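You operate a simulated robot arm through the tools that you are given. There is no shell and no other tool. Be economical: measure what you need, move in short steps, check, and stop when the job is done.

Carry out the task below with a simulated two-armed robot. There is one attempt and no reset: what you move stays moved.

Task
Hold the short roll with yellow strap and draw its purple core pin.
Fine: fit the pin in the pin boss, tamp the proud inner turn flush, blue mallet back in its place. Set down upright: blue mallet.

It is judged by the outcome, as a careful person would: the job done as asked, and still so three seconds after it is handed in. It fails if anything else is knocked over, pushed out of place, dropped, spilled or broken.

Robot
Two 7-joint arms with two-finger parallel grippers on one trunk, on a base that drives. Base frame: it is fixed to the floor where the robot stands at the start and does not move with it; the origin is under the middle of the robot, x ahead of it, y to its left, z up; the surface under the hand at the start is at about z = 0.72. Lengths are in m, angles in rad, forces in N, time in s.
The left shoulder is at the start at [0.05, 0.177, 1.129], the right one opposite. With the tool pointing down near the work surface each hand reaches from about 0.1 to 0.68 m from the robot's upright axis, wherever it stands, measured 20 degrees to its own side. Places, roughly: core hole [0.5, -0.2, 0.9]; pin boss [0.5, -0.4, 0.8]; proud inner turn [0.5, -0.2, 0.9]. Payload 3.43 kg a hand.
Tool frame (each hand has its own): the origin (TCP) lies between the finger pads and is the grasp point; the fingertips stand 0.034 m ahead of it; z points along the fingers, y is the line along which they close. The gripper opens to 0.128 m. The fingers are 0.024 m wide and 0.012 m thick; the gripper's body (0.048 by 0.13 m) begins 0.096 m behind the TCP.
Orientation is told as [roll, pitch, yaw] about the base's x, y, z axes, in that order, counted from this pose: with the fingers straight down and closing along the base's y, the tool's x points along the base's -x, its y along +y and its z along -z.

Tools
- The arms move only by the tool jog_arm. It takes "left_targets", "right_targets" or both (then of equal length, played together; a hand with none holds still); each is a list of rows, each a list of 7 numbers: the shift along the base's x, y, z in units of 500 mm (1.0 is 500 mm), then the turn, a rotation vector about the base's x, y, z in units of 90 degrees (1.0 is 90 degrees), then the opening in per cent of the stroke, from 0 (shut) to 100 (fully open). In form: [[tx, ty, tz, ax, ay, az, gripper], ...]. A call has 1 to 10 rows; each row is the pose to reach, as a shift and turn from the pose commanded when the call began. A call with a number of a shift or a turn outside -1 to 1 is refused whole. Rows are played at 5 a second. More than 0.05 m and 0.15 rad between two rows, or a gripper value outside its range, and nothing of the call is played. Where a pose cannot be reached the arm comes as near as it can. A force on the tool above 40 N (or 10 N above the force at the start of the call, whichever is more), or a blocked arm, ends the call early, and 0.2 s more pass. The fingers move at their own pace (about 0.108 m/s each) and stop on an object; they squeeze with about 43 N. The grip force told is the motor's: it shows also when the fingers shut on nothing. Time passes only in rows, and 0.2 s behind the last, so rows that repeat a pose let the fingers close. The reply holds the time, the measured pose of the TCP, the force on the tool along the base axes, the opening and the grip force, in the units named above and with some noise, with the torque about the TCP (base axes, N m) and any sound that the robot's microphone picked up.
- Cameras (640 x 400 px; columns grow to the right, rows downward): "scene" is now at [0.152, -0.0384, 1.304]; the picture's right is [-0.41, -0.91, 0.00], its down [-0.42, 0.19, -0.88] and it looks along [0.81, -0.36, -0.47] (base axes); focal length 257 px, centre (320, 200). "left" rides on the left gripper at [0.076, 0.011, -0.16] in its tool frame; the picture's right is [-0.15, 0.99, 0.00], its down [-0.88, -0.13, -0.46] and it looks along [-0.45, -0.07, 0.89] (tool axes); focal length 234 px, centre (320, 200). "right" rides on the right gripper at [0.076, -0.011, -0.16] in its tool frame; the picture's right is [0.15, 0.99, 0.00], its down [-0.88, 0.13, -0.46] and it looks along [-0.45, 0.07, 0.89] (tool axes); focal length 234 px, centre (320, 200). There is no depth. A picture from a camera that has moved, and an enlarged one, comes with that camera's place and axes in the base frame and with its lens.
- capture(camera): a new picture of that camera. The clock stands still meanwhile.
- lift_body(by): slides the trunk up (or, below 0, down) by that many m; the arms and the scene camera ride with it, the base frame stays. It gives what a move gives, with no picture.
- drive_base(legs): drives the robot by 1 to 6 legs, each [ahead, turn to the left] in m and rad, along the robot's own axes; the way and the turn of a leg run together, so that a leg with both is an arc; at most 1.5 m and 3.142 rad a leg. The arms and the cameras ride along, it lands a little off, and it stops where it bumps. It gives what a move gives.
- aim_head(pan, tilt): turns the head with the scene camera to pan (to the left, within 1.396 rad either way) and tilt (down, from -0.506 to 1.204), counted from straight ahead of the robot. It gives what a move gives.
- enlarge(camera, box): a new picture of the part [left, top, right, bottom] of that camera's present view, enlarged. The clock stands still meanwhile.
- close_job(): hands the job in; it is judged then, once.

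Work in short steps. Places have to be worked out from the pictures, the camera data and where the tool is seen: move nearer, look again, correct. Check each grasp and each placing, and mend what went wrong. You have 120 turns and 88 pictures in all, those below and enlarged ones among them. Open the grippers and draw the arms clear of the work before you hand the job in, unless the task says otherwise; then end with one line.

The tools are called after ">>>" by a JSON object that holds its "method" and its "body". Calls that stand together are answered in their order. jog_arm: Moves the arms, as the interface text tells. Its arguments: {"type":"object","properties":{"left_targets":{"type":"array"},"right_targets":{"type":"array"}},"required":[]} The other tools are called the same way: lift_body (by) slides the trunk up or down; drive_base (legs) drives the base; aim_head (pan, tilt) turns the head that bears the scene camera; capture (camera) takes a picture; enlarge (camera, box) takes an enlarged picture of a part of a camera's view; close_job () hands the job in.

At the start:

```text
clock: 0.0
left_position: [0.372, -0.0204, 1.1829]
left_tcp_rot: [-0.002, 0.0, 0.002]
left_ft_force: [1.1, 0.5, 0.4]
left_torque: [-0.05, 0.01, 0.0]
left_gripper_width: 0.1278
left_grasp_force: 0.1
right_position: [0.3146, -0.3989, 1.207]
right_tcp_rot: [-0.001, 0.001, 0.0]
right_ft_force: [0.4, 0.6, 0.8]
right_torque: [-0.01, -0.03, 0.01]
right_gripper_width: 0.128
right_grasp_force: 0.0
trunk travel left (down, up): [-0.3, 0.101]
robot x, y, heading: [0.0011, -0.0023, 0.001]
head pan, tilt: [-0.424, 0.485]
```

scene: 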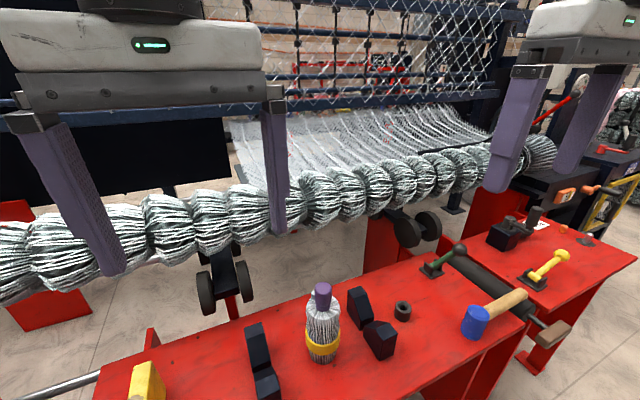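
right: 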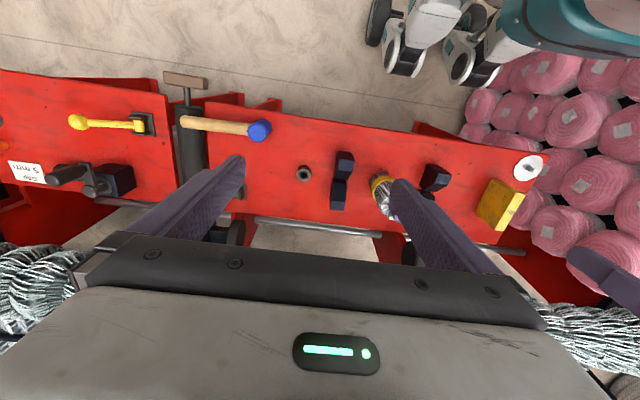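
left: 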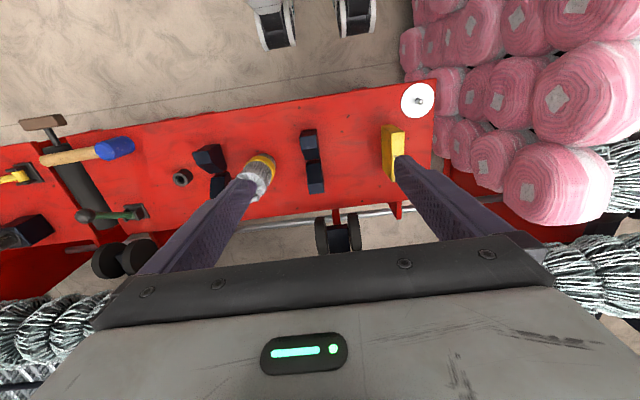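

I start with a closer look at the roll, boss and mallet in the scene view.

>>> {"method": "enlarge", "body": {"camera": "scene", "box": [220, 260, 440, 400]}}

>>> {"method": "enlarge", "body": {"camera": "scene", "box": [400, 200, 640, 350]}}

```text
2.86 times, centred on (330, 330) of scene
camera zoom: at [0.152, -0.0384, 1.304], right [-0.41, -0.91, 0.0], down [-0.42, 0.19, -0.88], along [0.81, -0.36, -0.47], focal length 734 px, centre (291, -171)
```

zoom: 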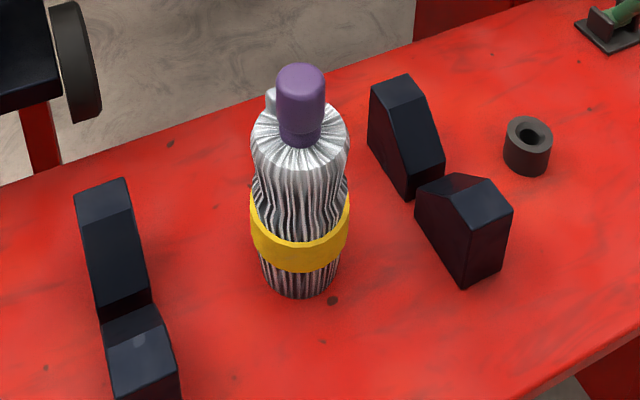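

```text
2.67 times, centred on (520, 275) of scene
camera zoom: at [0.152, -0.0384, 1.304], right [-0.41, -0.91, 0.0], down [-0.42, 0.19, -0.88], along [0.81, -0.36, -0.47], focal length 685 px, centre (-213, 0)
```

zoom: 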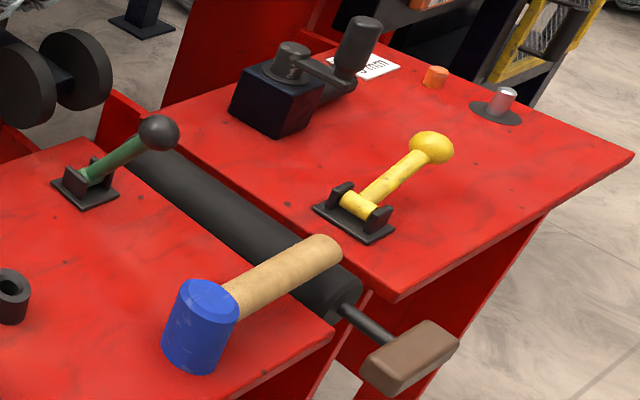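

Estimates so far: roll at about (0.475, -0.188), table 0.72, roll top about 0.88, pin top about 0.93; boss (0.477, -0.416); mallet head (0.37, -0.535) with its handle along -y. I tilt the head further down to centre the work and refine these.

>>> {"method": "aim_head", "body": {"pan": -0.6, "tilt": 0.8}}

>>> {"method": "capture", "body": {"camera": "scene"}}

>>> {"method": "enlarge", "body": {"camera": "right", "box": [230, 90, 450, 230]}}

```text
clock: 0.8
left_position: [0.3721, -0.0207, 1.1833]
left_tcp_rot: [0.0, 0.0, 0.003]
left_ft_force: [-0.2, -0.6, 0.1]
left_torque: [0.0, -0.01, -0.01]
left_gripper_width: 0.128
left_grasp_force: 0.0
right_position: [0.3151, -0.3983, 1.2087]
right_tcp_rot: [0.0, 0.001, 0.0]
right_ft_force: [-0.4, 0.1, -0.1]
right_torque: [0.01, 0.0, -0.02]
right_gripper_width: 0.1282
right_grasp_force: 0.1
trunk travel left (down, up): [-0.3, 0.101]
robot x, y, heading: [0.0015, -0.0015, -0.0]
head pan, tilt: [-0.6, 0.799]
```

```text
82 pictures are left
camera scene: at [0.1354, -0.0464, 1.2768], right [-0.56, -0.83, 0.0], down [-0.59, 0.4, -0.7], along [0.58, -0.39, -0.72], focal length 257 px, centre (320, 200)
```

scene: 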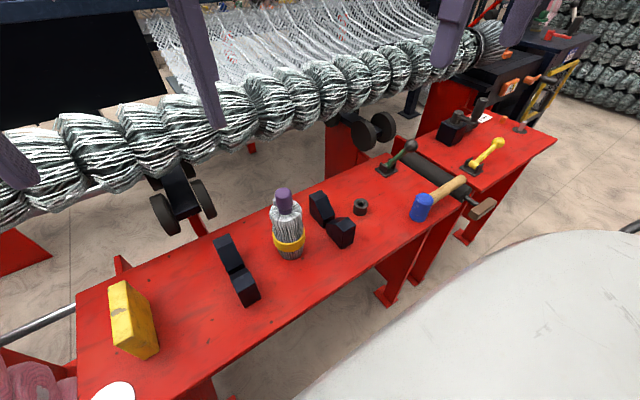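

```text
2.86 times, centred on (340, 160) of right
camera zoom: at [0.2401, -0.4106, 1.3667], right [-0.15, 0.99, 0.0], down [0.88, 0.13, 0.46], along [0.45, 0.07, -0.89], focal length 669 px, centre (263, 314)
```

zoom: 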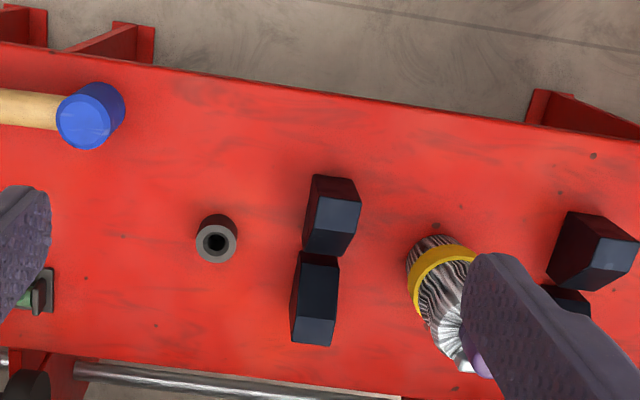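

Boss triangulates to about (0.482, -0.419, top 0.75). The left hand will come from the robot's left, tilted forward and down; first I yaw it by -60° and lower it.

>>> {"method": "jog_arm", "body": {"left_targets": [[0, 0, -0.03, 0, 0, -0.085, 100], [0, 0.01, -0.06, 0, 0, -0.17, 100], [0, 0.02, -0.1, 0, 0, -0.25, 100], [0, 0.02, -0.14, 0, 0, -0.335, 100], [0, 0.02, -0.18, 0, 0, -0.42, 100], [0, 0.02, -0.22, 0, 0, -0.5, 100], [0, 0.02, -0.26, 0, 0, -0.585, 100], [0, 0.02, -0.3, 0, 0, -0.667, 100]]}}

```text
clock: 2.6
left_position: [0.3716, -0.0101, 1.0317]
left_tcp_rot: [-0.003, 0.001, -1.048]
left_ft_force: [-0.7, -0.1, 0.0]
left_torque: [-0.01, -0.01, -0.01]
left_gripper_width: 0.1281
left_grasp_force: 0.0
right_position: [0.3151, -0.3984, 1.2076]
right_tcp_rot: [0.0, 0.0, -0.002]
right_ft_force: [-0.4, 0.5, 0.5]
right_torque: [0.02, -0.02, 0.05]
right_gripper_width: 0.1278
right_grasp_force: 0.0
trunk travel left (down, up): [-0.3, 0.101]
robot x, y, heading: [-0.0025, -0.0003, -0.003]
head pan, tilt: [-0.6, 0.799]
```

Now tilt it by 50° toward the roll while staying about 15 cm short of it.

>>> {"method": "jog_arm", "body": {"left_targets": [[0.0, 0.0, -0.02, -0.069, -0.04, 0, 100], [0.01, 0.0, -0.05, -0.138, -0.08, 0, 100], [0.02, -0.01, -0.08, -0.207, -0.12, 0, 100], [0.04, -0.03, -0.11, -0.276, -0.16, 0, 100], [0.06, -0.05, -0.14, -0.345, -0.2, 0, 100], [0.07, -0.08, -0.17, -0.414, -0.24, 0, 100], [0.08, -0.11, -0.2, -0.481, -0.278, 0, 100]]}}

>>> {"method": "capture", "body": {"camera": "scene"}}

>>> {"method": "capture", "body": {"camera": "left"}}

```text
clock: 4.2
left_position: [0.4103, -0.0698, 0.9344]
left_tcp_rot: [0.005, -0.873, -1.056]
left_ft_force: [0.1, 0.0, -0.1]
left_torque: [0.03, -0.01, 0.01]
left_gripper_width: 0.1276
left_grasp_force: 0.0
right_position: [0.3145, -0.4053, 1.205]
right_tcp_rot: [0.008, -0.001, -0.003]
right_ft_force: [-0.7, -0.4, -0.3]
right_torque: [-0.05, 0.01, -0.01]
right_gripper_width: 0.1281
right_grasp_force: 0.2
trunk travel left (down, up): [-0.3, 0.101]
robot x, y, heading: [0.0004, -0.0021, 0.0]
head pan, tilt: [-0.6, 0.799]
```

```text
80 pictures are left
camera scene: at [0.135, -0.0524, 1.2773], right [-0.57, -0.82, 0.0], down [-0.59, 0.41, -0.7], along [0.57, -0.39, -0.72], focal length 257 px, centre (320, 200)
```

scene: 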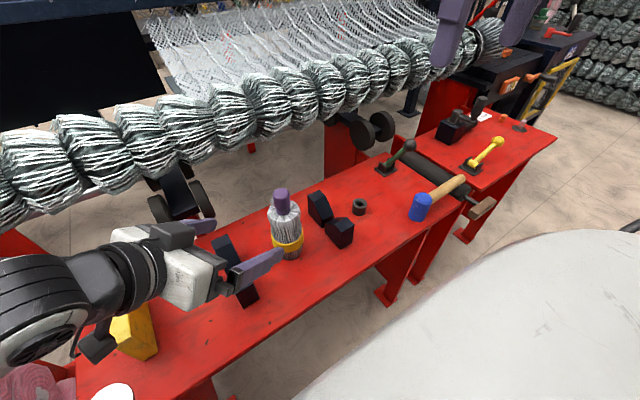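

```text
79 pictures are left
camera left: at [0.3356, 0.0853, 0.9793], right [0.91, 0.41, 0.12], down [-0.01, -0.25, 0.97], along [0.42, -0.88, -0.23], focal length 234 px, centre (320, 200)
```

left: 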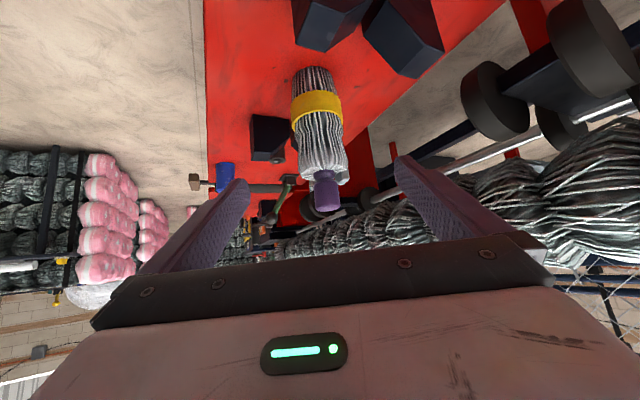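

The roll lies right on the left hand's approach line, at about (0.478, -0.187). I advance to straddle it around z = 0.81 with the fingers open.

>>> {"method": "jog_arm", "body": {"left_targets": [[0.023, -0.039, -0.04, 0, 0, 0, 100], [0.045, -0.078, -0.08, 0, 0, 0, 100], [0.068, -0.117, -0.12, 0, 0, 0, 100], [0.09, -0.156, -0.16, 0, 0, 0, 100], [0.113, -0.195, -0.2, 0, 0, 0, 100], [0.132, -0.228, -0.24, 0, 0, 0, 100]]}}

>>> {"method": "capture", "body": {"camera": "left"}}

>>> {"method": "enlarge", "body": {"camera": "scene", "box": [180, 150, 400, 290]}}

```text
clock: 5.6
left_position: [0.4786, -0.1794, 0.8118]
left_tcp_rot: [-0.003, -0.873, -1.046]
left_ft_force: [0.9, 1.0, 0.2]
left_torque: [-0.02, -0.05, 0.0]
left_gripper_width: 0.128
left_grasp_force: 0.1
right_position: [0.3149, -0.3984, 1.2066]
right_tcp_rot: [0.0, 0.0, 0.001]
right_ft_force: [-0.9, 0.1, -0.2]
right_torque: [-0.01, -0.01, -0.01]
right_gripper_width: 0.1279
right_grasp_force: 0.1
trunk travel left (down, up): [-0.3, 0.101]
robot x, y, heading: [-0.0013, -0.0018, -0.001]
head pan, tilt: [-0.6, 0.799]
```

```text
78 pictures are left
camera left: at [0.4032, -0.0229, 0.8571], right [0.9, 0.41, 0.11], down [0.0, -0.25, 0.97], along [0.43, -0.87, -0.23], focal length 234 px, centre (320, 200)
```

left: 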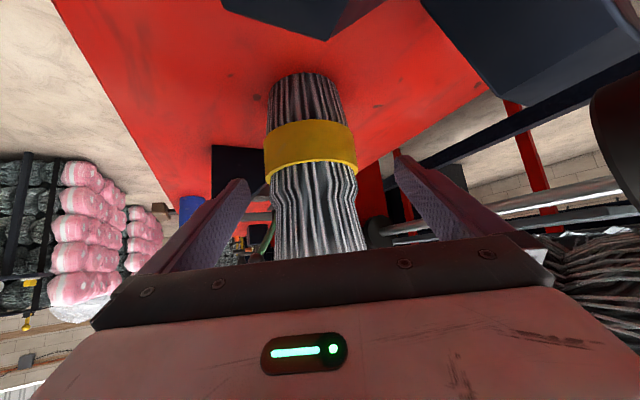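

```text
2.86 times, centred on (290, 220) of scene
camera zoom: at [0.1354, -0.0467, 1.2767], right [-0.56, -0.83, 0.0], down [-0.59, 0.41, -0.7], along [0.58, -0.39, -0.72], focal length 734 px, centre (406, 143)
```

zoom: 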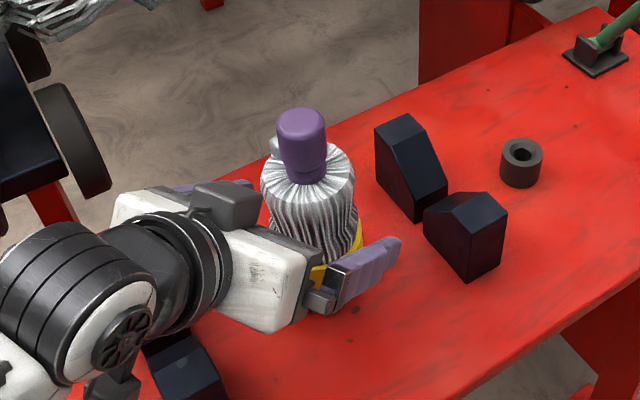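

The fingers straddle the roll evenly, so I close the left gripper on it.

>>> {"method": "jog_arm", "body": {"left_targets": [[0, 0, 0, 0, 0, 0, 60], [0, 0, 0, 0, 0, 0, 40], [0, 0, 0, 0, 0, 0, 0], [0, 0, 0, 0, 0, 0, 0], [0, 0, 0, 0, 0, 0, 0]]}}

>>> {"method": "enlarge", "body": {"camera": "scene", "box": [180, 150, 400, 290]}}

```text
clock: 6.8
left_position: [0.4782, -0.1789, 0.8132]
left_tcp_rot: [-0.005, -0.873, -1.044]
left_ft_force: [-1.2, 0.1, 0.6]
left_torque: [-0.16, 0.1, -0.09]
left_gripper_width: 0.0625
left_grasp_force: 42.9
right_position: [0.3154, -0.398, 1.2069]
right_tcp_rot: [0.0, 0.002, 0.001]
right_ft_force: [0.6, 0.3, 0.7]
right_torque: [0.0, 0.02, -0.01]
right_gripper_width: 0.1282
right_grasp_force: 0.1
trunk travel left (down, up): [-0.3, 0.101]
robot x, y, heading: [-0.0004, -0.0014, -0.005]
head pan, tilt: [-0.6, 0.799]
```

```text
2.86 times, centred on (290, 220) of scene
camera zoom: at [0.1354, -0.0465, 1.2767], right [-0.56, -0.83, 0.0], down [-0.59, 0.41, -0.7], along [0.58, -0.39, -0.72], focal length 734 px, centre (406, 143)
```

zoom: 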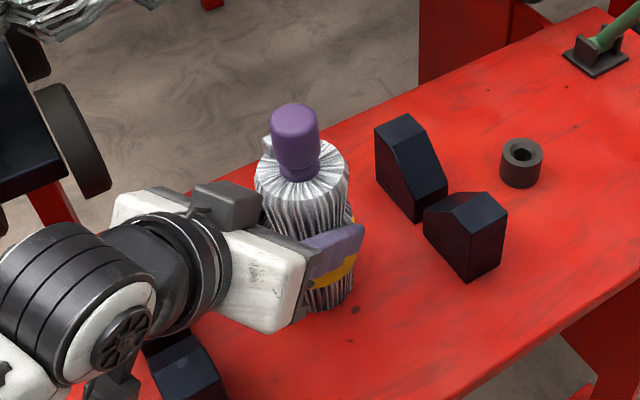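

The roll is held (0.0625 m wide, 43 N). The pin knob is centred near (0.480, -0.186), z 0.88–0.925, with the proud nub on its +x/+y side, so I bring the right hand above it with a part-open gripper, closing along y.

>>> {"method": "jog_arm", "body": {"right_targets": [[0.041, 0.053, -0.03, 0, 0, 0, 80], [0.082, 0.106, -0.06, 0, 0, 0, 60], [0.124, 0.158, -0.09, 0, 0, 0, 50], [0.165, 0.211, -0.13, 0, 0, 0, 50], [0.206, 0.264, -0.17, 0, 0, 0, 50], [0.247, 0.317, -0.21, 0, 0, 0, 50], [0.289, 0.369, -0.25, 0, 0, 0, 50], [0.33, 0.422, -0.3, 0, 0, 0, 50]]}}

>>> {"method": "capture", "body": {"camera": "right"}}

>>> {"method": "enlarge", "body": {"camera": "scene", "box": [180, 100, 400, 240]}}

```text
clock: 8.6
left_position: [0.4786, -0.1778, 0.8128]
left_tcp_rot: [-0.006, -0.874, -1.044]
left_ft_force: [0.8, -0.1, -0.1]
left_torque: [-0.09, -0.09, 0.02]
left_gripper_width: 0.0626
left_grasp_force: 43.2
right_position: [0.4825, -0.1887, 1.0601]
right_tcp_rot: [0.0, 0.002, -0.002]
right_ft_force: [0.1, 0.2, 0.5]
right_torque: [0.02, 0.01, -0.01]
right_gripper_width: 0.0637
right_grasp_force: 0.0
trunk travel left (down, up): [-0.3, 0.101]
robot x, y, heading: [-0.0009, 0.0008, 0.003]
head pan, tilt: [-0.6, 0.799]
```

```text
75 pictures are left
camera right: at [0.4059, -0.1998, 1.2198], right [-0.15, 0.99, 0.0], down [0.88, 0.13, 0.46], along [0.45, 0.07, -0.89], focal length 234 px, centre (320, 200)
```

right: 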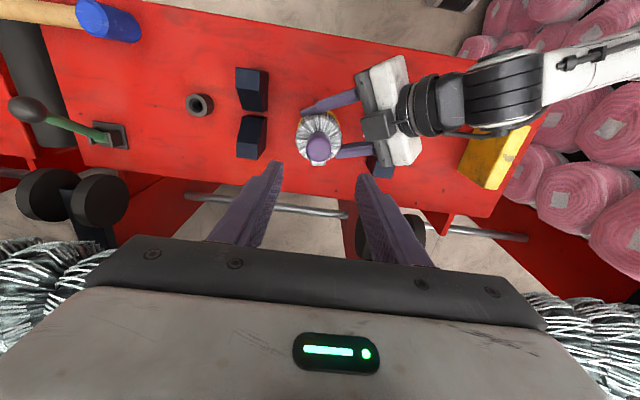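

```text
2.86 times, centred on (290, 170) of scene
camera zoom: at [0.136, -0.0464, 1.2767], right [-0.56, -0.83, 0.0], down [-0.59, 0.41, -0.7], along [0.57, -0.39, -0.72], focal length 734 px, centre (406, 286)
```

zoom: 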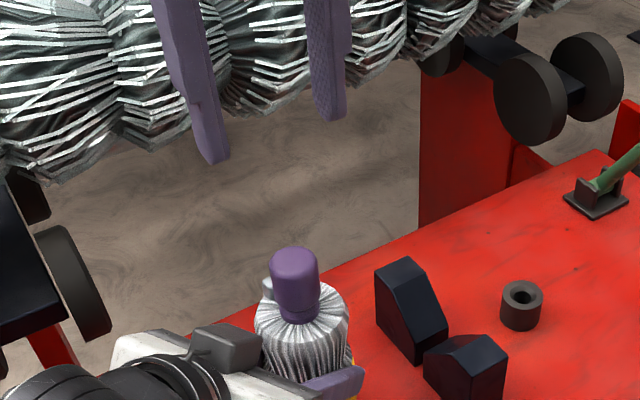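

Both views put the pin at (0.482, -0.188), directly below the right TCP. I descend to z≈0.925 so the tips stay above the nub.

>>> {"method": "jog_arm", "body": {"right_targets": [[0, 0, -0.07, 0, 0, 0, 50], [0, 0, -0.14, 0, 0, 0, 50], [0, 0, -0.2, 0, 0, 0, 50], [0, 0, -0.24, 0, 0, 0, 50], [0, 0, -0.268, 0, 0, 0, 50]]}}

>>> {"method": "enlarge", "body": {"camera": "scene", "box": [210, 140, 370, 240]}}

>>> {"method": "enlarge", "body": {"camera": "right", "box": [210, 60, 430, 200]}}

```text
clock: 9.8
left_position: [0.4791, -0.1771, 0.8132]
left_tcp_rot: [-0.004, -0.871, -1.044]
left_ft_force: [-0.9, -1.0, -0.3]
left_torque: [-0.11, 0.06, -0.03]
left_gripper_width: 0.0627
left_grasp_force: 43.0
right_position: [0.4802, -0.1873, 0.9232]
right_tcp_rot: [0.003, 0.001, -0.001]
right_ft_force: [-0.3, 0.3, 0.3]
right_torque: [0.0, 0.0, -0.01]
right_gripper_width: 0.0642
right_grasp_force: 0.0
trunk travel left (down, up): [-0.3, 0.101]
robot x, y, heading: [-0.0033, 0.0027, -0.0]
head pan, tilt: [-0.6, 0.799]
```

```text
4.00 times, centred on (290, 190) of scene
camera zoom: at [0.1355, -0.0466, 1.2767], right [-0.56, -0.83, 0.0], down [-0.59, 0.41, -0.7], along [0.58, -0.39, -0.72], focal length 1028 px, centre (440, 240)
```

zoom: 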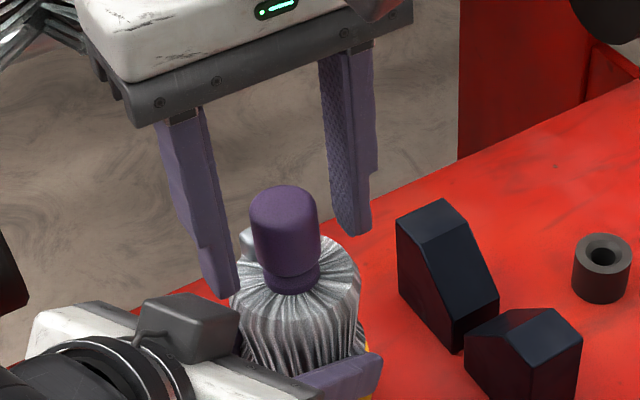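

```text
2.86 times, centred on (320, 130) of right
camera zoom: at [0.4055, -0.1993, 1.0822], right [-0.15, 0.99, 0.0], down [0.88, 0.13, 0.46], along [0.45, 0.07, -0.89], focal length 669 px, centre (320, 400)
```

zoom: 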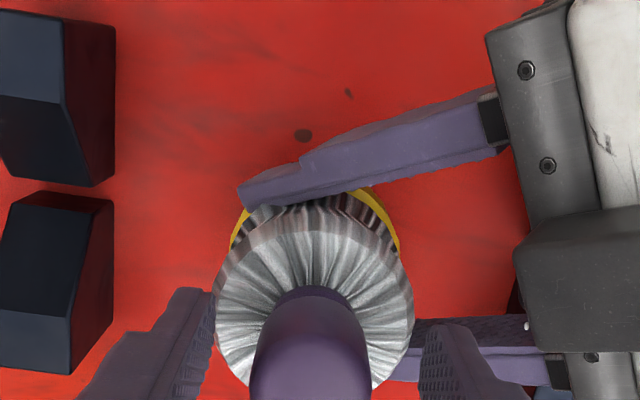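

The knob sits centred between the right fingers and clear of the nub, so I close on it.

>>> {"method": "jog_arm", "body": {"right_targets": [[0, 0, 0, 0, 0, 0, 30], [0, 0, 0, 0, 0, 0, 0], [0, 0, 0, 0, 0, 0, 0], [0, 0, 0, 0, 0, 0, 0]]}}

>>> {"method": "enlarge", "body": {"camera": "scene", "box": [210, 140, 370, 240]}}

```text
clock: 10.8
left_position: [0.4794, -0.1777, 0.8126]
left_tcp_rot: [-0.004, -0.874, -1.043]
left_ft_force: [-0.1, -0.2, -0.3]
left_torque: [-0.13, 0.08, -0.03]
left_gripper_width: 0.0627
left_grasp_force: 43.4
right_position: [0.48, -0.1874, 0.923]
right_tcp_rot: [0.0, -0.001, 0.0]
right_ft_force: [0.4, -0.3, -0.1]
right_torque: [0.02, 0.01, -0.01]
right_gripper_width: 0.0315
right_grasp_force: 43.4
trunk travel left (down, up): [-0.3, 0.101]
robot x, y, heading: [0.0012, 0.0016, -0.0]
head pan, tilt: [-0.6, 0.799]
```

```text
4.00 times, centred on (290, 190) of scene
camera zoom: at [0.1355, -0.0466, 1.2767], right [-0.56, -0.83, 0.0], down [-0.59, 0.41, -0.7], along [0.58, -0.39, -0.72], focal length 1028 px, centre (440, 240)
```

zoom: 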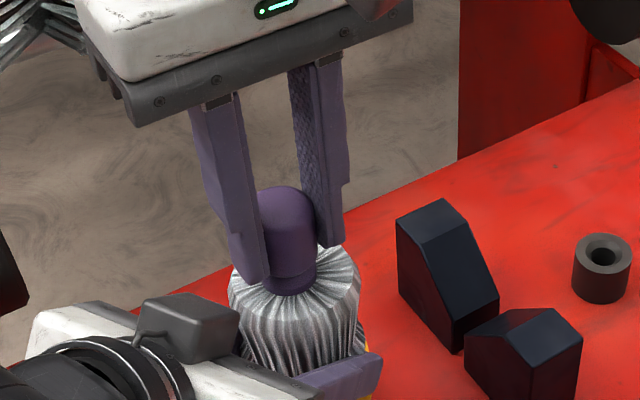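

Gripped at 31.5 mm. I draw straight up in small steps and watch the forces.

>>> {"method": "jog_arm", "body": {"right_targets": [[0, 0, 0.01, 0, 0, 0, 0], [0, 0, 0.03, 0, 0, 0, 0], [0, 0, 0.06, 0, 0, 0, 0], [0, 0, 0.1, 0, 0, 0, 0]]}}

>>> {"method": "enlarge", "body": {"camera": "scene", "box": [210, 100, 370, 240]}}

```text
clock: 11.8
left_position: [0.4782, -0.1769, 0.8128]
left_tcp_rot: [-0.004, -0.872, -1.043]
left_ft_force: [-0.2, 2.3, 0.4]
left_torque: [-0.01, 0.04, 0.01]
left_gripper_width: 0.0625
left_grasp_force: 43.2
right_position: [0.4805, -0.1876, 0.9725]
right_tcp_rot: [0.0, -0.001, 0.0]
right_ft_force: [0.0, -0.1, -0.6]
right_torque: [0.03, -0.01, 0.0]
right_gripper_width: 0.0318
right_grasp_force: 43.0
trunk travel left (down, up): [-0.3, 0.101]
robot x, y, heading: [0.0013, -0.0002, 0.005]
head pan, tilt: [-0.6, 0.799]
```

```text
2.86 times, centred on (290, 170) of scene
camera zoom: at [0.1354, -0.0464, 1.2767], right [-0.56, -0.83, 0.0], down [-0.59, 0.41, -0.7], along [0.58, -0.39, -0.72], focal length 734 px, centre (406, 286)
```

zoom: 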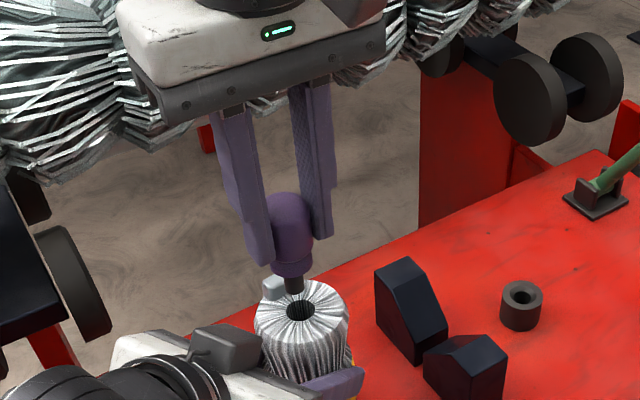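

The pin is drawn cleanly; its dark shank tip is out of the hole. I lift further and look at the shank length.

>>> {"method": "jog_arm", "body": {"right_targets": [[0, 0, 0.06, 0, 0, 0, 0], [0, -0.05, 0.12, 0, 0, 0, 0], [0, -0.1, 0.16, 0, 0, 0, 0]]}}

>>> {"method": "enlarge", "body": {"camera": "scene", "box": [230, 60, 390, 160]}}

>>> {"method": "enlarge", "body": {"camera": "scene", "box": [230, 150, 390, 250]}}

```text
clock: 12.6
left_position: [0.479, -0.1777, 0.8131]
left_tcp_rot: [-0.003, -0.872, -1.044]
left_ft_force: [0.0, -0.3, -0.3]
left_torque: [-0.06, 0.04, -0.03]
left_gripper_width: 0.0624
left_grasp_force: 42.5
right_position: [0.4813, -0.2388, 1.0512]
right_tcp_rot: [-0.002, 0.002, 0.0]
right_ft_force: [0.9, -0.6, -0.7]
right_torque: [-0.01, 0.01, 0.03]
right_gripper_width: 0.032
right_grasp_force: 43.2
trunk travel left (down, up): [-0.3, 0.101]
robot x, y, heading: [0.0007, -0.0005, 0.001]
head pan, tilt: [-0.6, 0.799]
```

```text
4.00 times, centred on (310, 110) of scene
camera zoom: at [0.1353, -0.0467, 1.2767], right [-0.56, -0.83, 0.0], down [-0.59, 0.41, -0.7], along [0.58, -0.39, -0.72], focal length 1028 px, centre (360, 560)
```

zoom: 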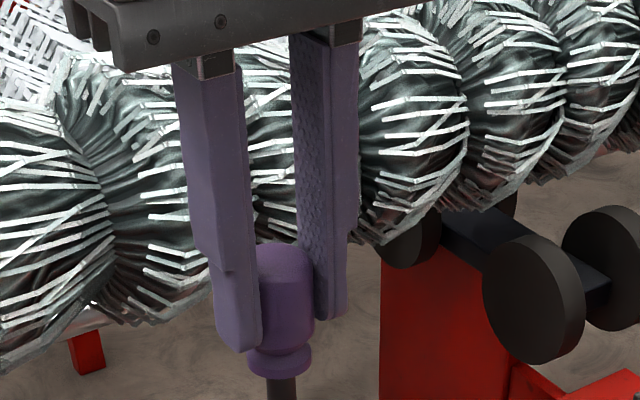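

```text
4.00 times, centred on (310, 200) of scene
camera zoom: at [0.1353, -0.0467, 1.2767], right [-0.56, -0.83, 0.0], down [-0.59, 0.41, -0.7], along [0.58, -0.39, -0.72], focal length 1028 px, centre (360, 200)
```

zoom: 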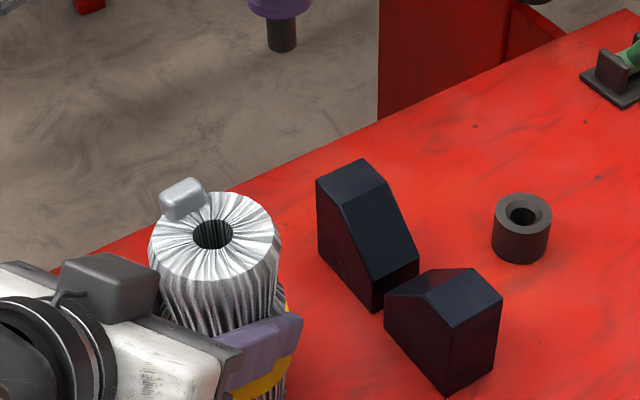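

The shank is about 25 mm long and its tip sits about 79 mm below the TCP. I carry the pin over to the boss and hover above it.

>>> {"method": "jog_arm", "body": {"right_targets": [[0, -0.09, 0, 0, 0, 0, 0], [0.001, -0.18, -0.03, 0, 0, 0, 0], [0.002, -0.27, -0.08, 0, 0, 0, 0], [0.004, -0.36, -0.16, 0, 0, 0, 0], [0.004, -0.36, -0.25, 0, 0, 0, 0], [0.004, -0.36, -0.34, 0, 0, 0, 0]]}}

>>> {"method": "enlarge", "body": {"camera": "scene", "box": [300, 140, 420, 220]}}

>>> {"method": "enlarge", "body": {"camera": "right", "box": [240, 80, 400, 220]}}

```text
refused: row 3 steps farther than a row can; nothing moved
```

```text
5.00 times, centred on (360, 180) of scene
camera zoom: at [0.1353, -0.0467, 1.2767], right [-0.56, -0.83, 0.0], down [-0.59, 0.41, -0.7], along [0.58, -0.39, -0.72], focal length 1285 px, centre (120, 300)
```

zoom: 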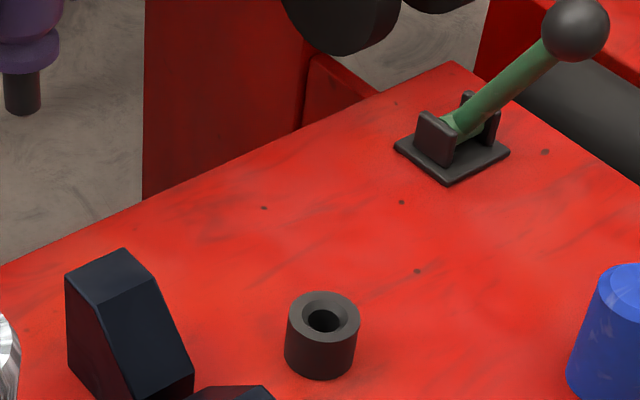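

```text
2.86 times, centred on (320, 150) of right
camera zoom: at [0.4057, -0.2517, 1.212], right [-0.15, 0.99, 0.0], down [0.88, 0.13, 0.45], along [0.45, 0.07, -0.89], focal length 669 px, centre (320, 343)
```

zoom: 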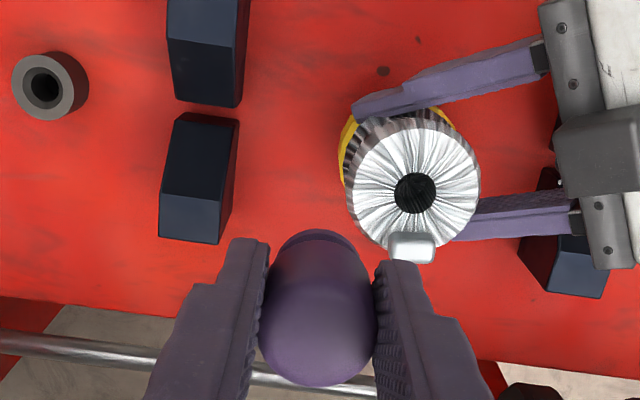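

Step was too large; I resend with shorter steps.

>>> {"method": "jog_arm", "body": {"right_targets": [[0, -0.08, 0, 0, 0, 0, 0], [0.001, -0.16, -0.02, 0, 0, 0, 0], [0.002, -0.24, -0.05, 0, 0, 0, 0], [0.003, -0.31, -0.1, 0, 0, 0, 0], [0.004, -0.36, -0.17, 0, 0, 0, 0], [0.004, -0.36, -0.25, 0, 0, 0, 0], [0.004, -0.36, -0.33, 0, 0, 0, 0]]}}

>>> {"method": "enlarge", "body": {"camera": "scene", "box": [300, 140, 420, 220]}}

>>> {"method": "enlarge", "body": {"camera": "right", "box": [240, 80, 400, 220]}}

```text
clock: 14.2
left_position: [0.4791, -0.1787, 0.8131]
left_tcp_rot: [-0.003, -0.872, -1.043]
left_ft_force: [0.6, -0.3, 0.5]
left_torque: [-0.06, 0.02, 0.0]
left_gripper_width: 0.0626
left_grasp_force: 43.1
right_position: [0.4825, -0.419, 0.8858]
right_tcp_rot: [0.001, 0.0, 0.004]
right_ft_force: [0.0, 0.3, -0.5]
right_torque: [0.06, 0.0, -0.01]
right_gripper_width: 0.0321
right_grasp_force: 43.4
trunk travel left (down, up): [-0.3, 0.101]
robot x, y, heading: [-0.0012, -0.0002, 0.002]
head pan, tilt: [-0.6, 0.799]
```

```text
5.00 times, centred on (360, 180) of scene
camera zoom: at [0.1357, -0.0467, 1.2767], right [-0.56, -0.83, 0.0], down [-0.59, 0.41, -0.7], along [0.57, -0.39, -0.72], focal length 1285 px, centre (120, 300)
```

zoom: 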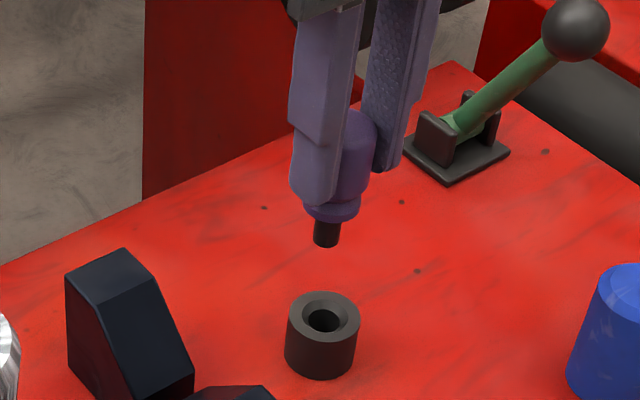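

```text
2.86 times, centred on (320, 150) of right
camera zoom: at [0.4072, -0.4307, 1.0451], right [-0.15, 0.99, 0.0], down [0.88, 0.13, 0.46], along [0.45, 0.07, -0.89], focal length 669 px, centre (320, 343)
```

zoom: 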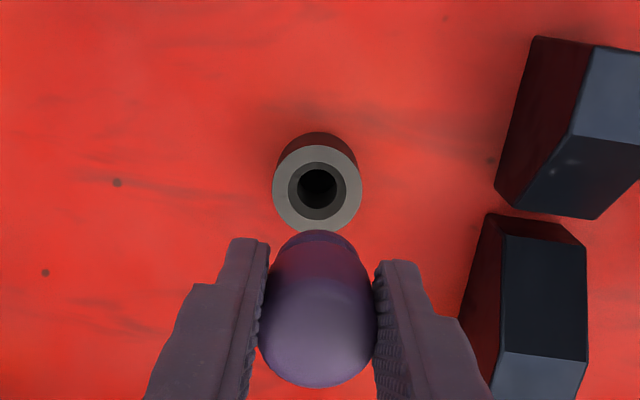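

The boss and shank nearly line up, with a residual of a few mm. I lower until the tip hovers just over the boss to compare directly.

>>> {"method": "jog_arm", "body": {"right_targets": [[-0.004, -0.003, -0.05, 0, 0, 0, 0], [-0.004, -0.003, -0.09, 0, 0, 0, 0]]}}

>>> {"method": "enlarge", "body": {"camera": "scene", "box": [330, 170, 394, 220]}}

>>> {"method": "enlarge", "body": {"camera": "right", "box": [260, 100, 380, 220]}}

```text
clock: 14.8
left_position: [0.479, -0.1791, 0.8124]
left_tcp_rot: [-0.004, -0.872, -1.045]
left_ft_force: [0.2, -0.3, 0.9]
left_torque: [-0.07, -0.02, 0.03]
left_gripper_width: 0.0627
left_grasp_force: 42.9
right_position: [0.4798, -0.4197, 0.8422]
right_tcp_rot: [-0.001, -0.001, 0.0]
right_ft_force: [0.1, -0.1, -1.0]
right_torque: [0.03, -0.02, 0.01]
right_gripper_width: 0.032
right_grasp_force: 43.2
trunk travel left (down, up): [-0.3, 0.101]
robot x, y, heading: [-0.0008, 0.0015, 0.002]
head pan, tilt: [-0.6, 0.799]
```

```text
8.00 times, centred on (362, 195) of scene
camera zoom: at [0.1356, -0.0466, 1.2767], right [-0.56, -0.83, 0.0], down [-0.59, 0.41, -0.7], along [0.58, -0.39, -0.72], focal length 2056 px, centre (-16, 240)
```

zoom: 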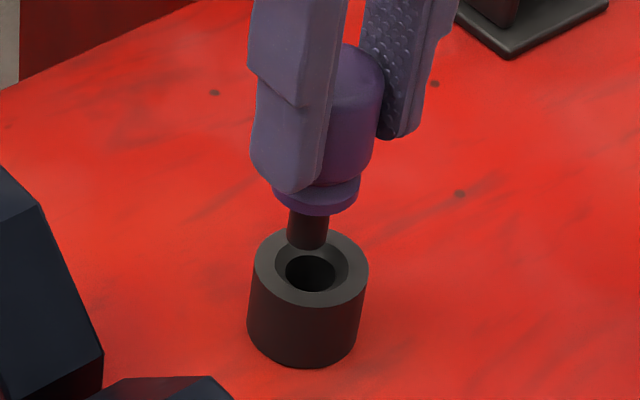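

```text
3.33 times, centred on (320, 160) of right
camera zoom: at [0.4048, -0.432, 1.0018], right [-0.15, 0.99, 0.0], down [0.88, 0.13, 0.46], along [0.45, 0.07, -0.89], focal length 781 px, centre (320, 333)
```

zoom: 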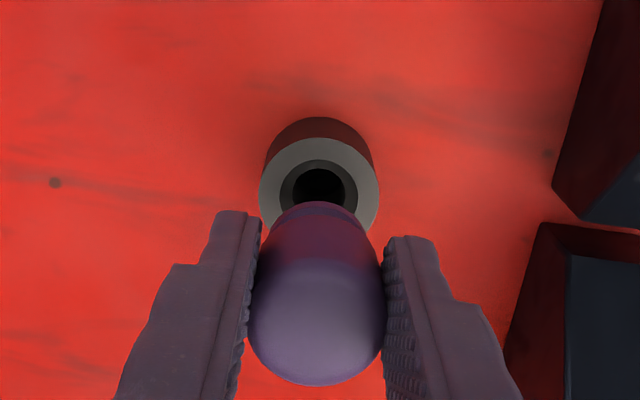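

The shank tip is just over the chamfered mouth, about 1–3 mm off. I nudge by (-2, -1) mm and lower so the tip just enters the mouth, then look.

>>> {"method": "jog_arm", "body": {"right_targets": [[-0.004, -0.002, -0.01, 0, 0, 0, 0], [-0.004, -0.002, -0.025, 0, 0, 0, 0], [-0.004, -0.002, -0.036, 0, 0, 0, 0]]}}

>>> {"method": "enlarge", "body": {"camera": "scene", "box": [330, 170, 394, 220]}}

>>> {"method": "enlarge", "body": {"camera": "right", "box": [260, 100, 380, 220]}}

```text
clock: 15.6
left_position: [0.4784, -0.1791, 0.8128]
left_tcp_rot: [-0.002, -0.871, -1.044]
left_ft_force: [0.4, 0.6, 0.0]
left_torque: [-0.01, 0.09, -0.05]
left_gripper_width: 0.0629
left_grasp_force: 43.2
right_position: [0.4774, -0.4204, 0.8252]
right_tcp_rot: [-0.001, 0.003, 0.0]
right_ft_force: [-3.3, -0.3, 0.4]
right_torque: [0.02, 0.22, -0.02]
right_gripper_width: 0.0319
right_grasp_force: 43.2
trunk travel left (down, up): [-0.3, 0.101]
robot x, y, heading: [0.0005, -0.0017, 0.003]
head pan, tilt: [-0.6, 0.799]
```

```text
8.00 times, centred on (362, 195) of scene
camera zoom: at [0.1353, -0.0465, 1.2768], right [-0.56, -0.83, 0.0], down [-0.59, 0.41, -0.7], along [0.58, -0.39, -0.72], focal length 2056 px, centre (-16, 240)
```

zoom: 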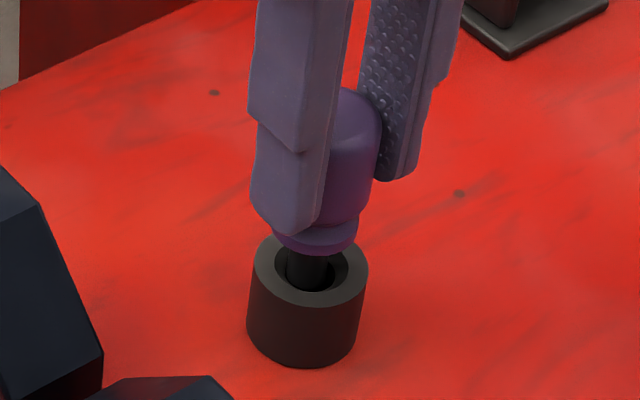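

```text
3.33 times, centred on (320, 160) of right
camera zoom: at [0.4029, -0.4323, 0.9845], right [-0.15, 0.99, 0.0], down [0.88, 0.13, 0.45], along [0.45, 0.07, -0.89], focal length 781 px, centre (320, 333)
```

zoom: 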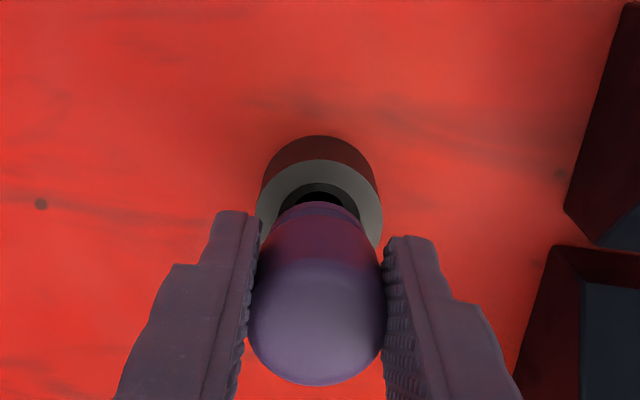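

The tip has entered the mouth with a light -3.3 N side force, so the bore is slightly further along -x. I shift -1.5 mm and continue down.

>>> {"method": "jog_arm", "body": {"right_targets": [[-0.003, -0.001, 0, 0, 0, 0, 0], [-0.003, -0.001, -0.01, 0, 0, 0, 0], [-0.003, -0.001, -0.02, 0, 0, 0, 0]]}}

>>> {"method": "enlarge", "body": {"camera": "scene", "box": [330, 170, 394, 220]}}

```text
clock: 16.4
left_position: [0.4794, -0.1781, 0.8123]
left_tcp_rot: [-0.004, -0.871, -1.045]
left_ft_force: [-0.7, 0.1, 0.4]
left_torque: [-0.03, 0.07, 0.01]
left_gripper_width: 0.0626
left_grasp_force: 42.7
right_position: [0.4764, -0.4208, 0.8142]
right_tcp_rot: [0.0, 0.0, -0.001]
right_ft_force: [-0.2, -0.4, -0.5]
right_torque: [-0.02, 0.01, -0.01]
right_gripper_width: 0.0318
right_grasp_force: 42.9
trunk travel left (down, up): [-0.3, 0.101]
robot x, y, heading: [-0.0009, 0.0009, 0.002]
head pan, tilt: [-0.6, 0.799]
```

```text
8.00 times, centred on (362, 195) of scene
camera zoom: at [0.1355, -0.0466, 1.2767], right [-0.56, -0.83, 0.0], down [-0.59, 0.41, -0.7], along [0.58, -0.39, -0.72], focal length 2056 px, centre (-16, 240)
```

zoom: 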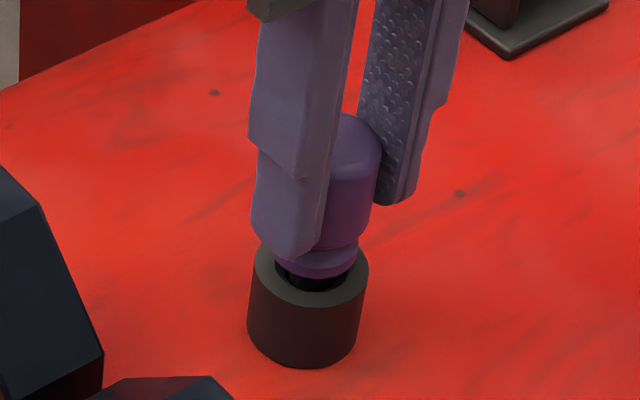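

Going in without side force. I press the remaining ~10 mm until the collar seats.

>>> {"method": "jog_arm", "body": {"right_targets": [[0, 0, -0.008, 0, 0, 0, 0], [0, 0, -0.014, 0, 0, 0, 0], [0, 0, -0.02, 0, 0, 0, 0], [0, 0, -0.026, 0, 0, 0, 0]]}}

>>> {"method": "enlarge", "body": {"camera": "scene", "box": [330, 170, 394, 220]}}

```text
clock: 17.4
left_position: [0.4783, -0.1771, 0.8141]
left_tcp_rot: [-0.001, -0.873, -1.045]
left_ft_force: [-0.8, 0.2, -0.2]
left_torque: [0.04, 0.03, 0.02]
left_gripper_width: 0.0626
left_grasp_force: 43.4
right_position: [0.4761, -0.4201, 0.8064]
right_tcp_rot: [0.001, -0.007, 0.0]
right_ft_force: [-6.5, -3.7, 26.1]
right_torque: [-0.06, 0.44, -0.1]
right_gripper_width: 0.0322
right_grasp_force: 42.9
trunk travel left (down, up): [-0.3, 0.101]
robot x, y, heading: [-0.0008, 0.0026, -0.002]
head pan, tilt: [-0.6, 0.799]
```

```text
8.00 times, centred on (362, 195) of scene
camera zoom: at [0.133, -0.0452, 1.2777], right [-0.57, -0.82, 0.0], down [-0.59, 0.4, -0.7], along [0.58, -0.4, -0.71], focal length 2056 px, centre (-16, 240)
```

zoom: 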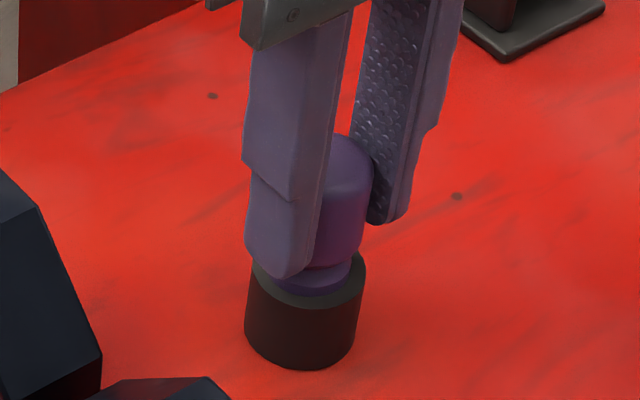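

26 N upward with the collar at the boss rim: it's seated. I relax the load and open the fingers.

>>> {"method": "jog_arm", "body": {"right_targets": [[0, 0, 0.009, 0, 0, 0, 0], [0, 0, 0.009, 0, 0, 0, 25], [0, 0, 0.009, 0, 0, 0, 50], [0, 0, 0.009, 0, 0, 0, 50], [0, 0, 0.07, 0, 0, 0, 50], [0, 0, 0.15, 0, 0, 0, 50], [0, 0, 0.22, 0, 0, 0, 50]]}}

>>> {"method": "enlarge", "body": {"camera": "scene", "box": [300, 150, 444, 240]}}

>>> {"method": "capture", "body": {"camera": "right"}}

```text
clock: 19.0
left_position: [0.4791, -0.1782, 0.8143]
left_tcp_rot: [-0.004, -0.872, -1.043]
left_ft_force: [1.0, 0.2, -0.3]
left_torque: [0.07, 0.07, 0.03]
left_gripper_width: 0.0624
left_grasp_force: 42.6
right_position: [0.4756, -0.4203, 0.9128]
right_tcp_rot: [-0.001, 0.001, -0.001]
right_ft_force: [0.3, 1.3, 0.7]
right_torque: [0.01, -0.01, -0.01]
right_gripper_width: 0.0639
right_grasp_force: 0.0
trunk travel left (down, up): [-0.3, 0.101]
robot x, y, heading: [0.0024, -0.001, 0.004]
head pan, tilt: [-0.6, 0.799]
```

```text
4.44 times, centred on (372, 195) of scene
camera zoom: at [0.1353, -0.0464, 1.2767], right [-0.56, -0.83, 0.0], down [-0.59, 0.4, -0.7], along [0.58, -0.39, -0.72], focal length 1142 px, centre (89, 222)
```

zoom: 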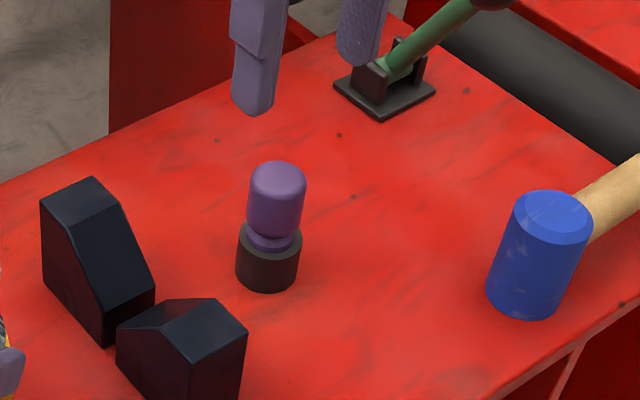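

```text
56 pictures are left
camera right: at [0.4011, -0.4325, 1.0727], right [-0.15, 0.99, 0.0], down [0.88, 0.13, 0.46], along [0.45, 0.07, -0.89], focal length 234 px, centre (320, 200)
```

right: 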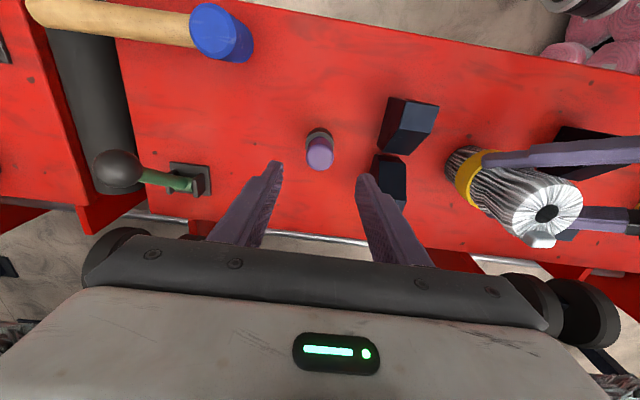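

The pin stands upright in the boss. Next is the mallet: head centred near (0.373, -0.534), top z≈0.80, handle along -y. I go above it while yawing -90° so the fingers close along x on the head.

>>> {"method": "jog_arm", "body": {"right_targets": [[0, 0, 0.04, 0, 0, -0.093, 70], [-0.02, -0.02, 0.08, 0, 0, -0.186, 80], [-0.045, -0.05, 0.08, 0, 0, -0.279, 80], [-0.07, -0.08, 0.08, 0, 0, -0.372, 80], [-0.095, -0.11, 0.08, 0, 0, -0.465, 80], [-0.12, -0.14, 0.08, 0, 0, -0.558, 80], [-0.145, -0.17, 0.08, 0, 0, -0.651, 80], [-0.17, -0.2, 0.08, 0, 0, -0.744, 80], [-0.19, -0.22, 0.08, 0, 0, -0.837, 80], [-0.204, -0.228, 0.08, 0, 0, -0.93, 80]]}}

>>> {"method": "jog_arm", "body": {"right_targets": [[0, 0, 0, 0, 0, -0.07, 80], [0, 0, 0, 0, 0, -0.07, 80]]}}

>>> {"method": "capture", "body": {"camera": "right"}}

>>> {"method": "enlarge", "body": {"camera": "scene", "box": [350, 110, 510, 250]}}

```text
clock: 21.2
left_position: [0.4786, -0.1781, 0.8131]
left_tcp_rot: [-0.003, -0.871, -1.042]
left_ft_force: [0.4, 0.2, -0.1]
left_torque: [-0.04, 0.03, 0.02]
left_gripper_width: 0.0626
left_grasp_force: 42.6
right_position: [0.3748, -0.5359, 0.9527]
right_tcp_rot: [-0.001, 0.001, -1.464]
right_ft_force: [0.5, -0.6, 0.1]
right_torque: [-0.01, 0.02, -0.01]
right_gripper_width: 0.1024
right_grasp_force: 0.0
trunk travel left (down, up): [-0.3, 0.101]
robot x, y, heading: [0.0002, -0.0002, -0.0]
head pan, tilt: [-0.6, 0.799]
```

```text
clock: 21.8
left_position: [0.479, -0.1783, 0.8132]
left_tcp_rot: [-0.003, -0.872, -1.045]
left_ft_force: [-0.4, 0.2, 0.1]
left_torque: [-0.01, 0.02, -0.01]
left_gripper_width: 0.0623
left_grasp_force: 42.4
right_position: [0.3744, -0.5342, 0.9527]
right_tcp_rot: [0.001, -0.001, -1.572]
right_ft_force: [0.3, -0.7, 0.7]
right_torque: [0.05, -0.03, -0.04]
right_gripper_width: 0.1022
right_grasp_force: 0.1
trunk travel left (down, up): [-0.3, 0.101]
robot x, y, heading: [-0.0015, 0.0016, 0.003]
head pan, tilt: [-0.6, 0.799]
```

```text
55 pictures are left
camera right: at [0.3643, -0.4603, 1.1121], right [0.99, 0.15, 0.0], down [0.13, -0.88, 0.46], along [0.07, -0.45, -0.89], focal length 234 px, centre (320, 200)
```

right: 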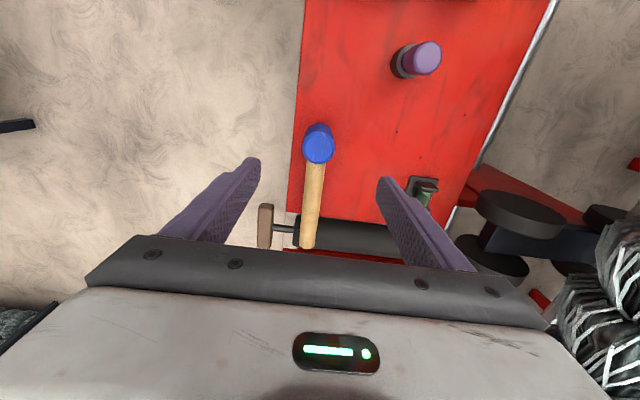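

```text
2.86 times, centred on (430, 180) of scene
camera zoom: at [0.1355, -0.0465, 1.2767], right [-0.56, -0.83, 0.0], down [-0.59, 0.41, -0.7], along [0.58, -0.39, -0.72], focal length 734 px, centre (6, 257)
```

zoom: 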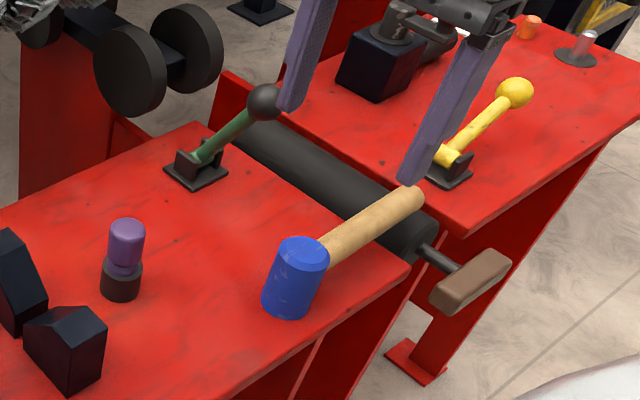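

Mallet head reads (0.376, -0.537). I make a small correction and lower so the fingers flank the upper head, then close.

>>> {"method": "jog_arm", "body": {"right_targets": [[0.002, -0.006, -0.07, 0, 0, 0, 80], [0.002, -0.006, -0.14, 0, 0, 0, 80], [0.002, -0.006, -0.21, 0, 0, 0, 80], [0.002, -0.006, -0.28, 0, 0, 0, 80], [0.002, -0.006, -0.33, 0, 0, 0, 80]]}}

>>> {"method": "enlarge", "body": {"camera": "scene", "box": [350, 130, 510, 250]}}

>>> {"method": "capture", "body": {"camera": "right"}}

```text
clock: 23.0
left_position: [0.4781, -0.1789, 0.8126]
left_tcp_rot: [-0.004, -0.873, -1.044]
left_ft_force: [0.6, 0.6, 0.2]
left_torque: [-0.03, -0.05, 0.03]
left_gripper_width: 0.0623
left_grasp_force: 43.0
right_position: [0.3745, -0.5397, 0.7877]
right_tcp_rot: [0.001, 0.002, -1.571]
right_ft_force: [1.1, 0.3, -0.5]
right_torque: [0.01, -0.01, 0.02]
right_gripper_width: 0.1021
right_grasp_force: 0.0
trunk travel left (down, up): [-0.3, 0.101]
robot x, y, heading: [0.0003, 0.0017, -0.004]
head pan, tilt: [-0.6, 0.799]
```

```text
3.33 times, centred on (430, 190) of scene
camera zoom: at [0.1356, -0.0466, 1.2767], right [-0.56, -0.83, 0.0], down [-0.59, 0.41, -0.7], along [0.57, -0.39, -0.72], focal length 856 px, centre (-47, 233)
```

zoom: 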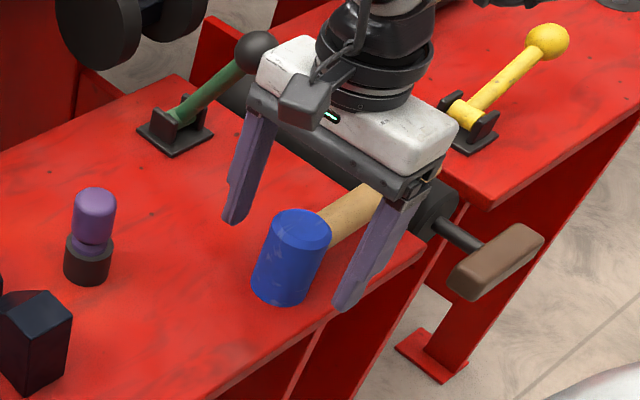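

```text
52 pictures are left
camera right: at [0.3642, -0.4646, 0.9465], right [0.99, 0.15, 0.0], down [0.13, -0.88, 0.46], along [0.07, -0.45, -0.89], focal length 234 px, centre (320, 200)
```

right: 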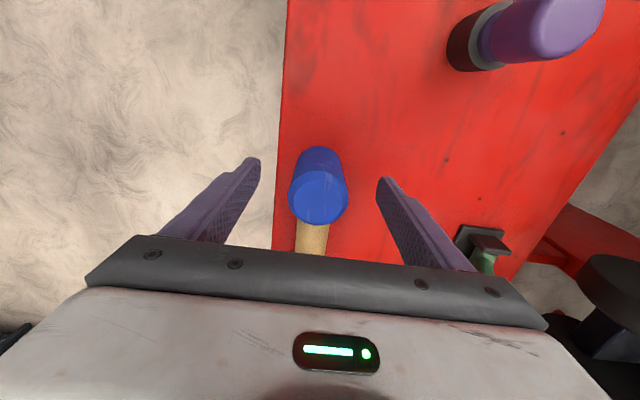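

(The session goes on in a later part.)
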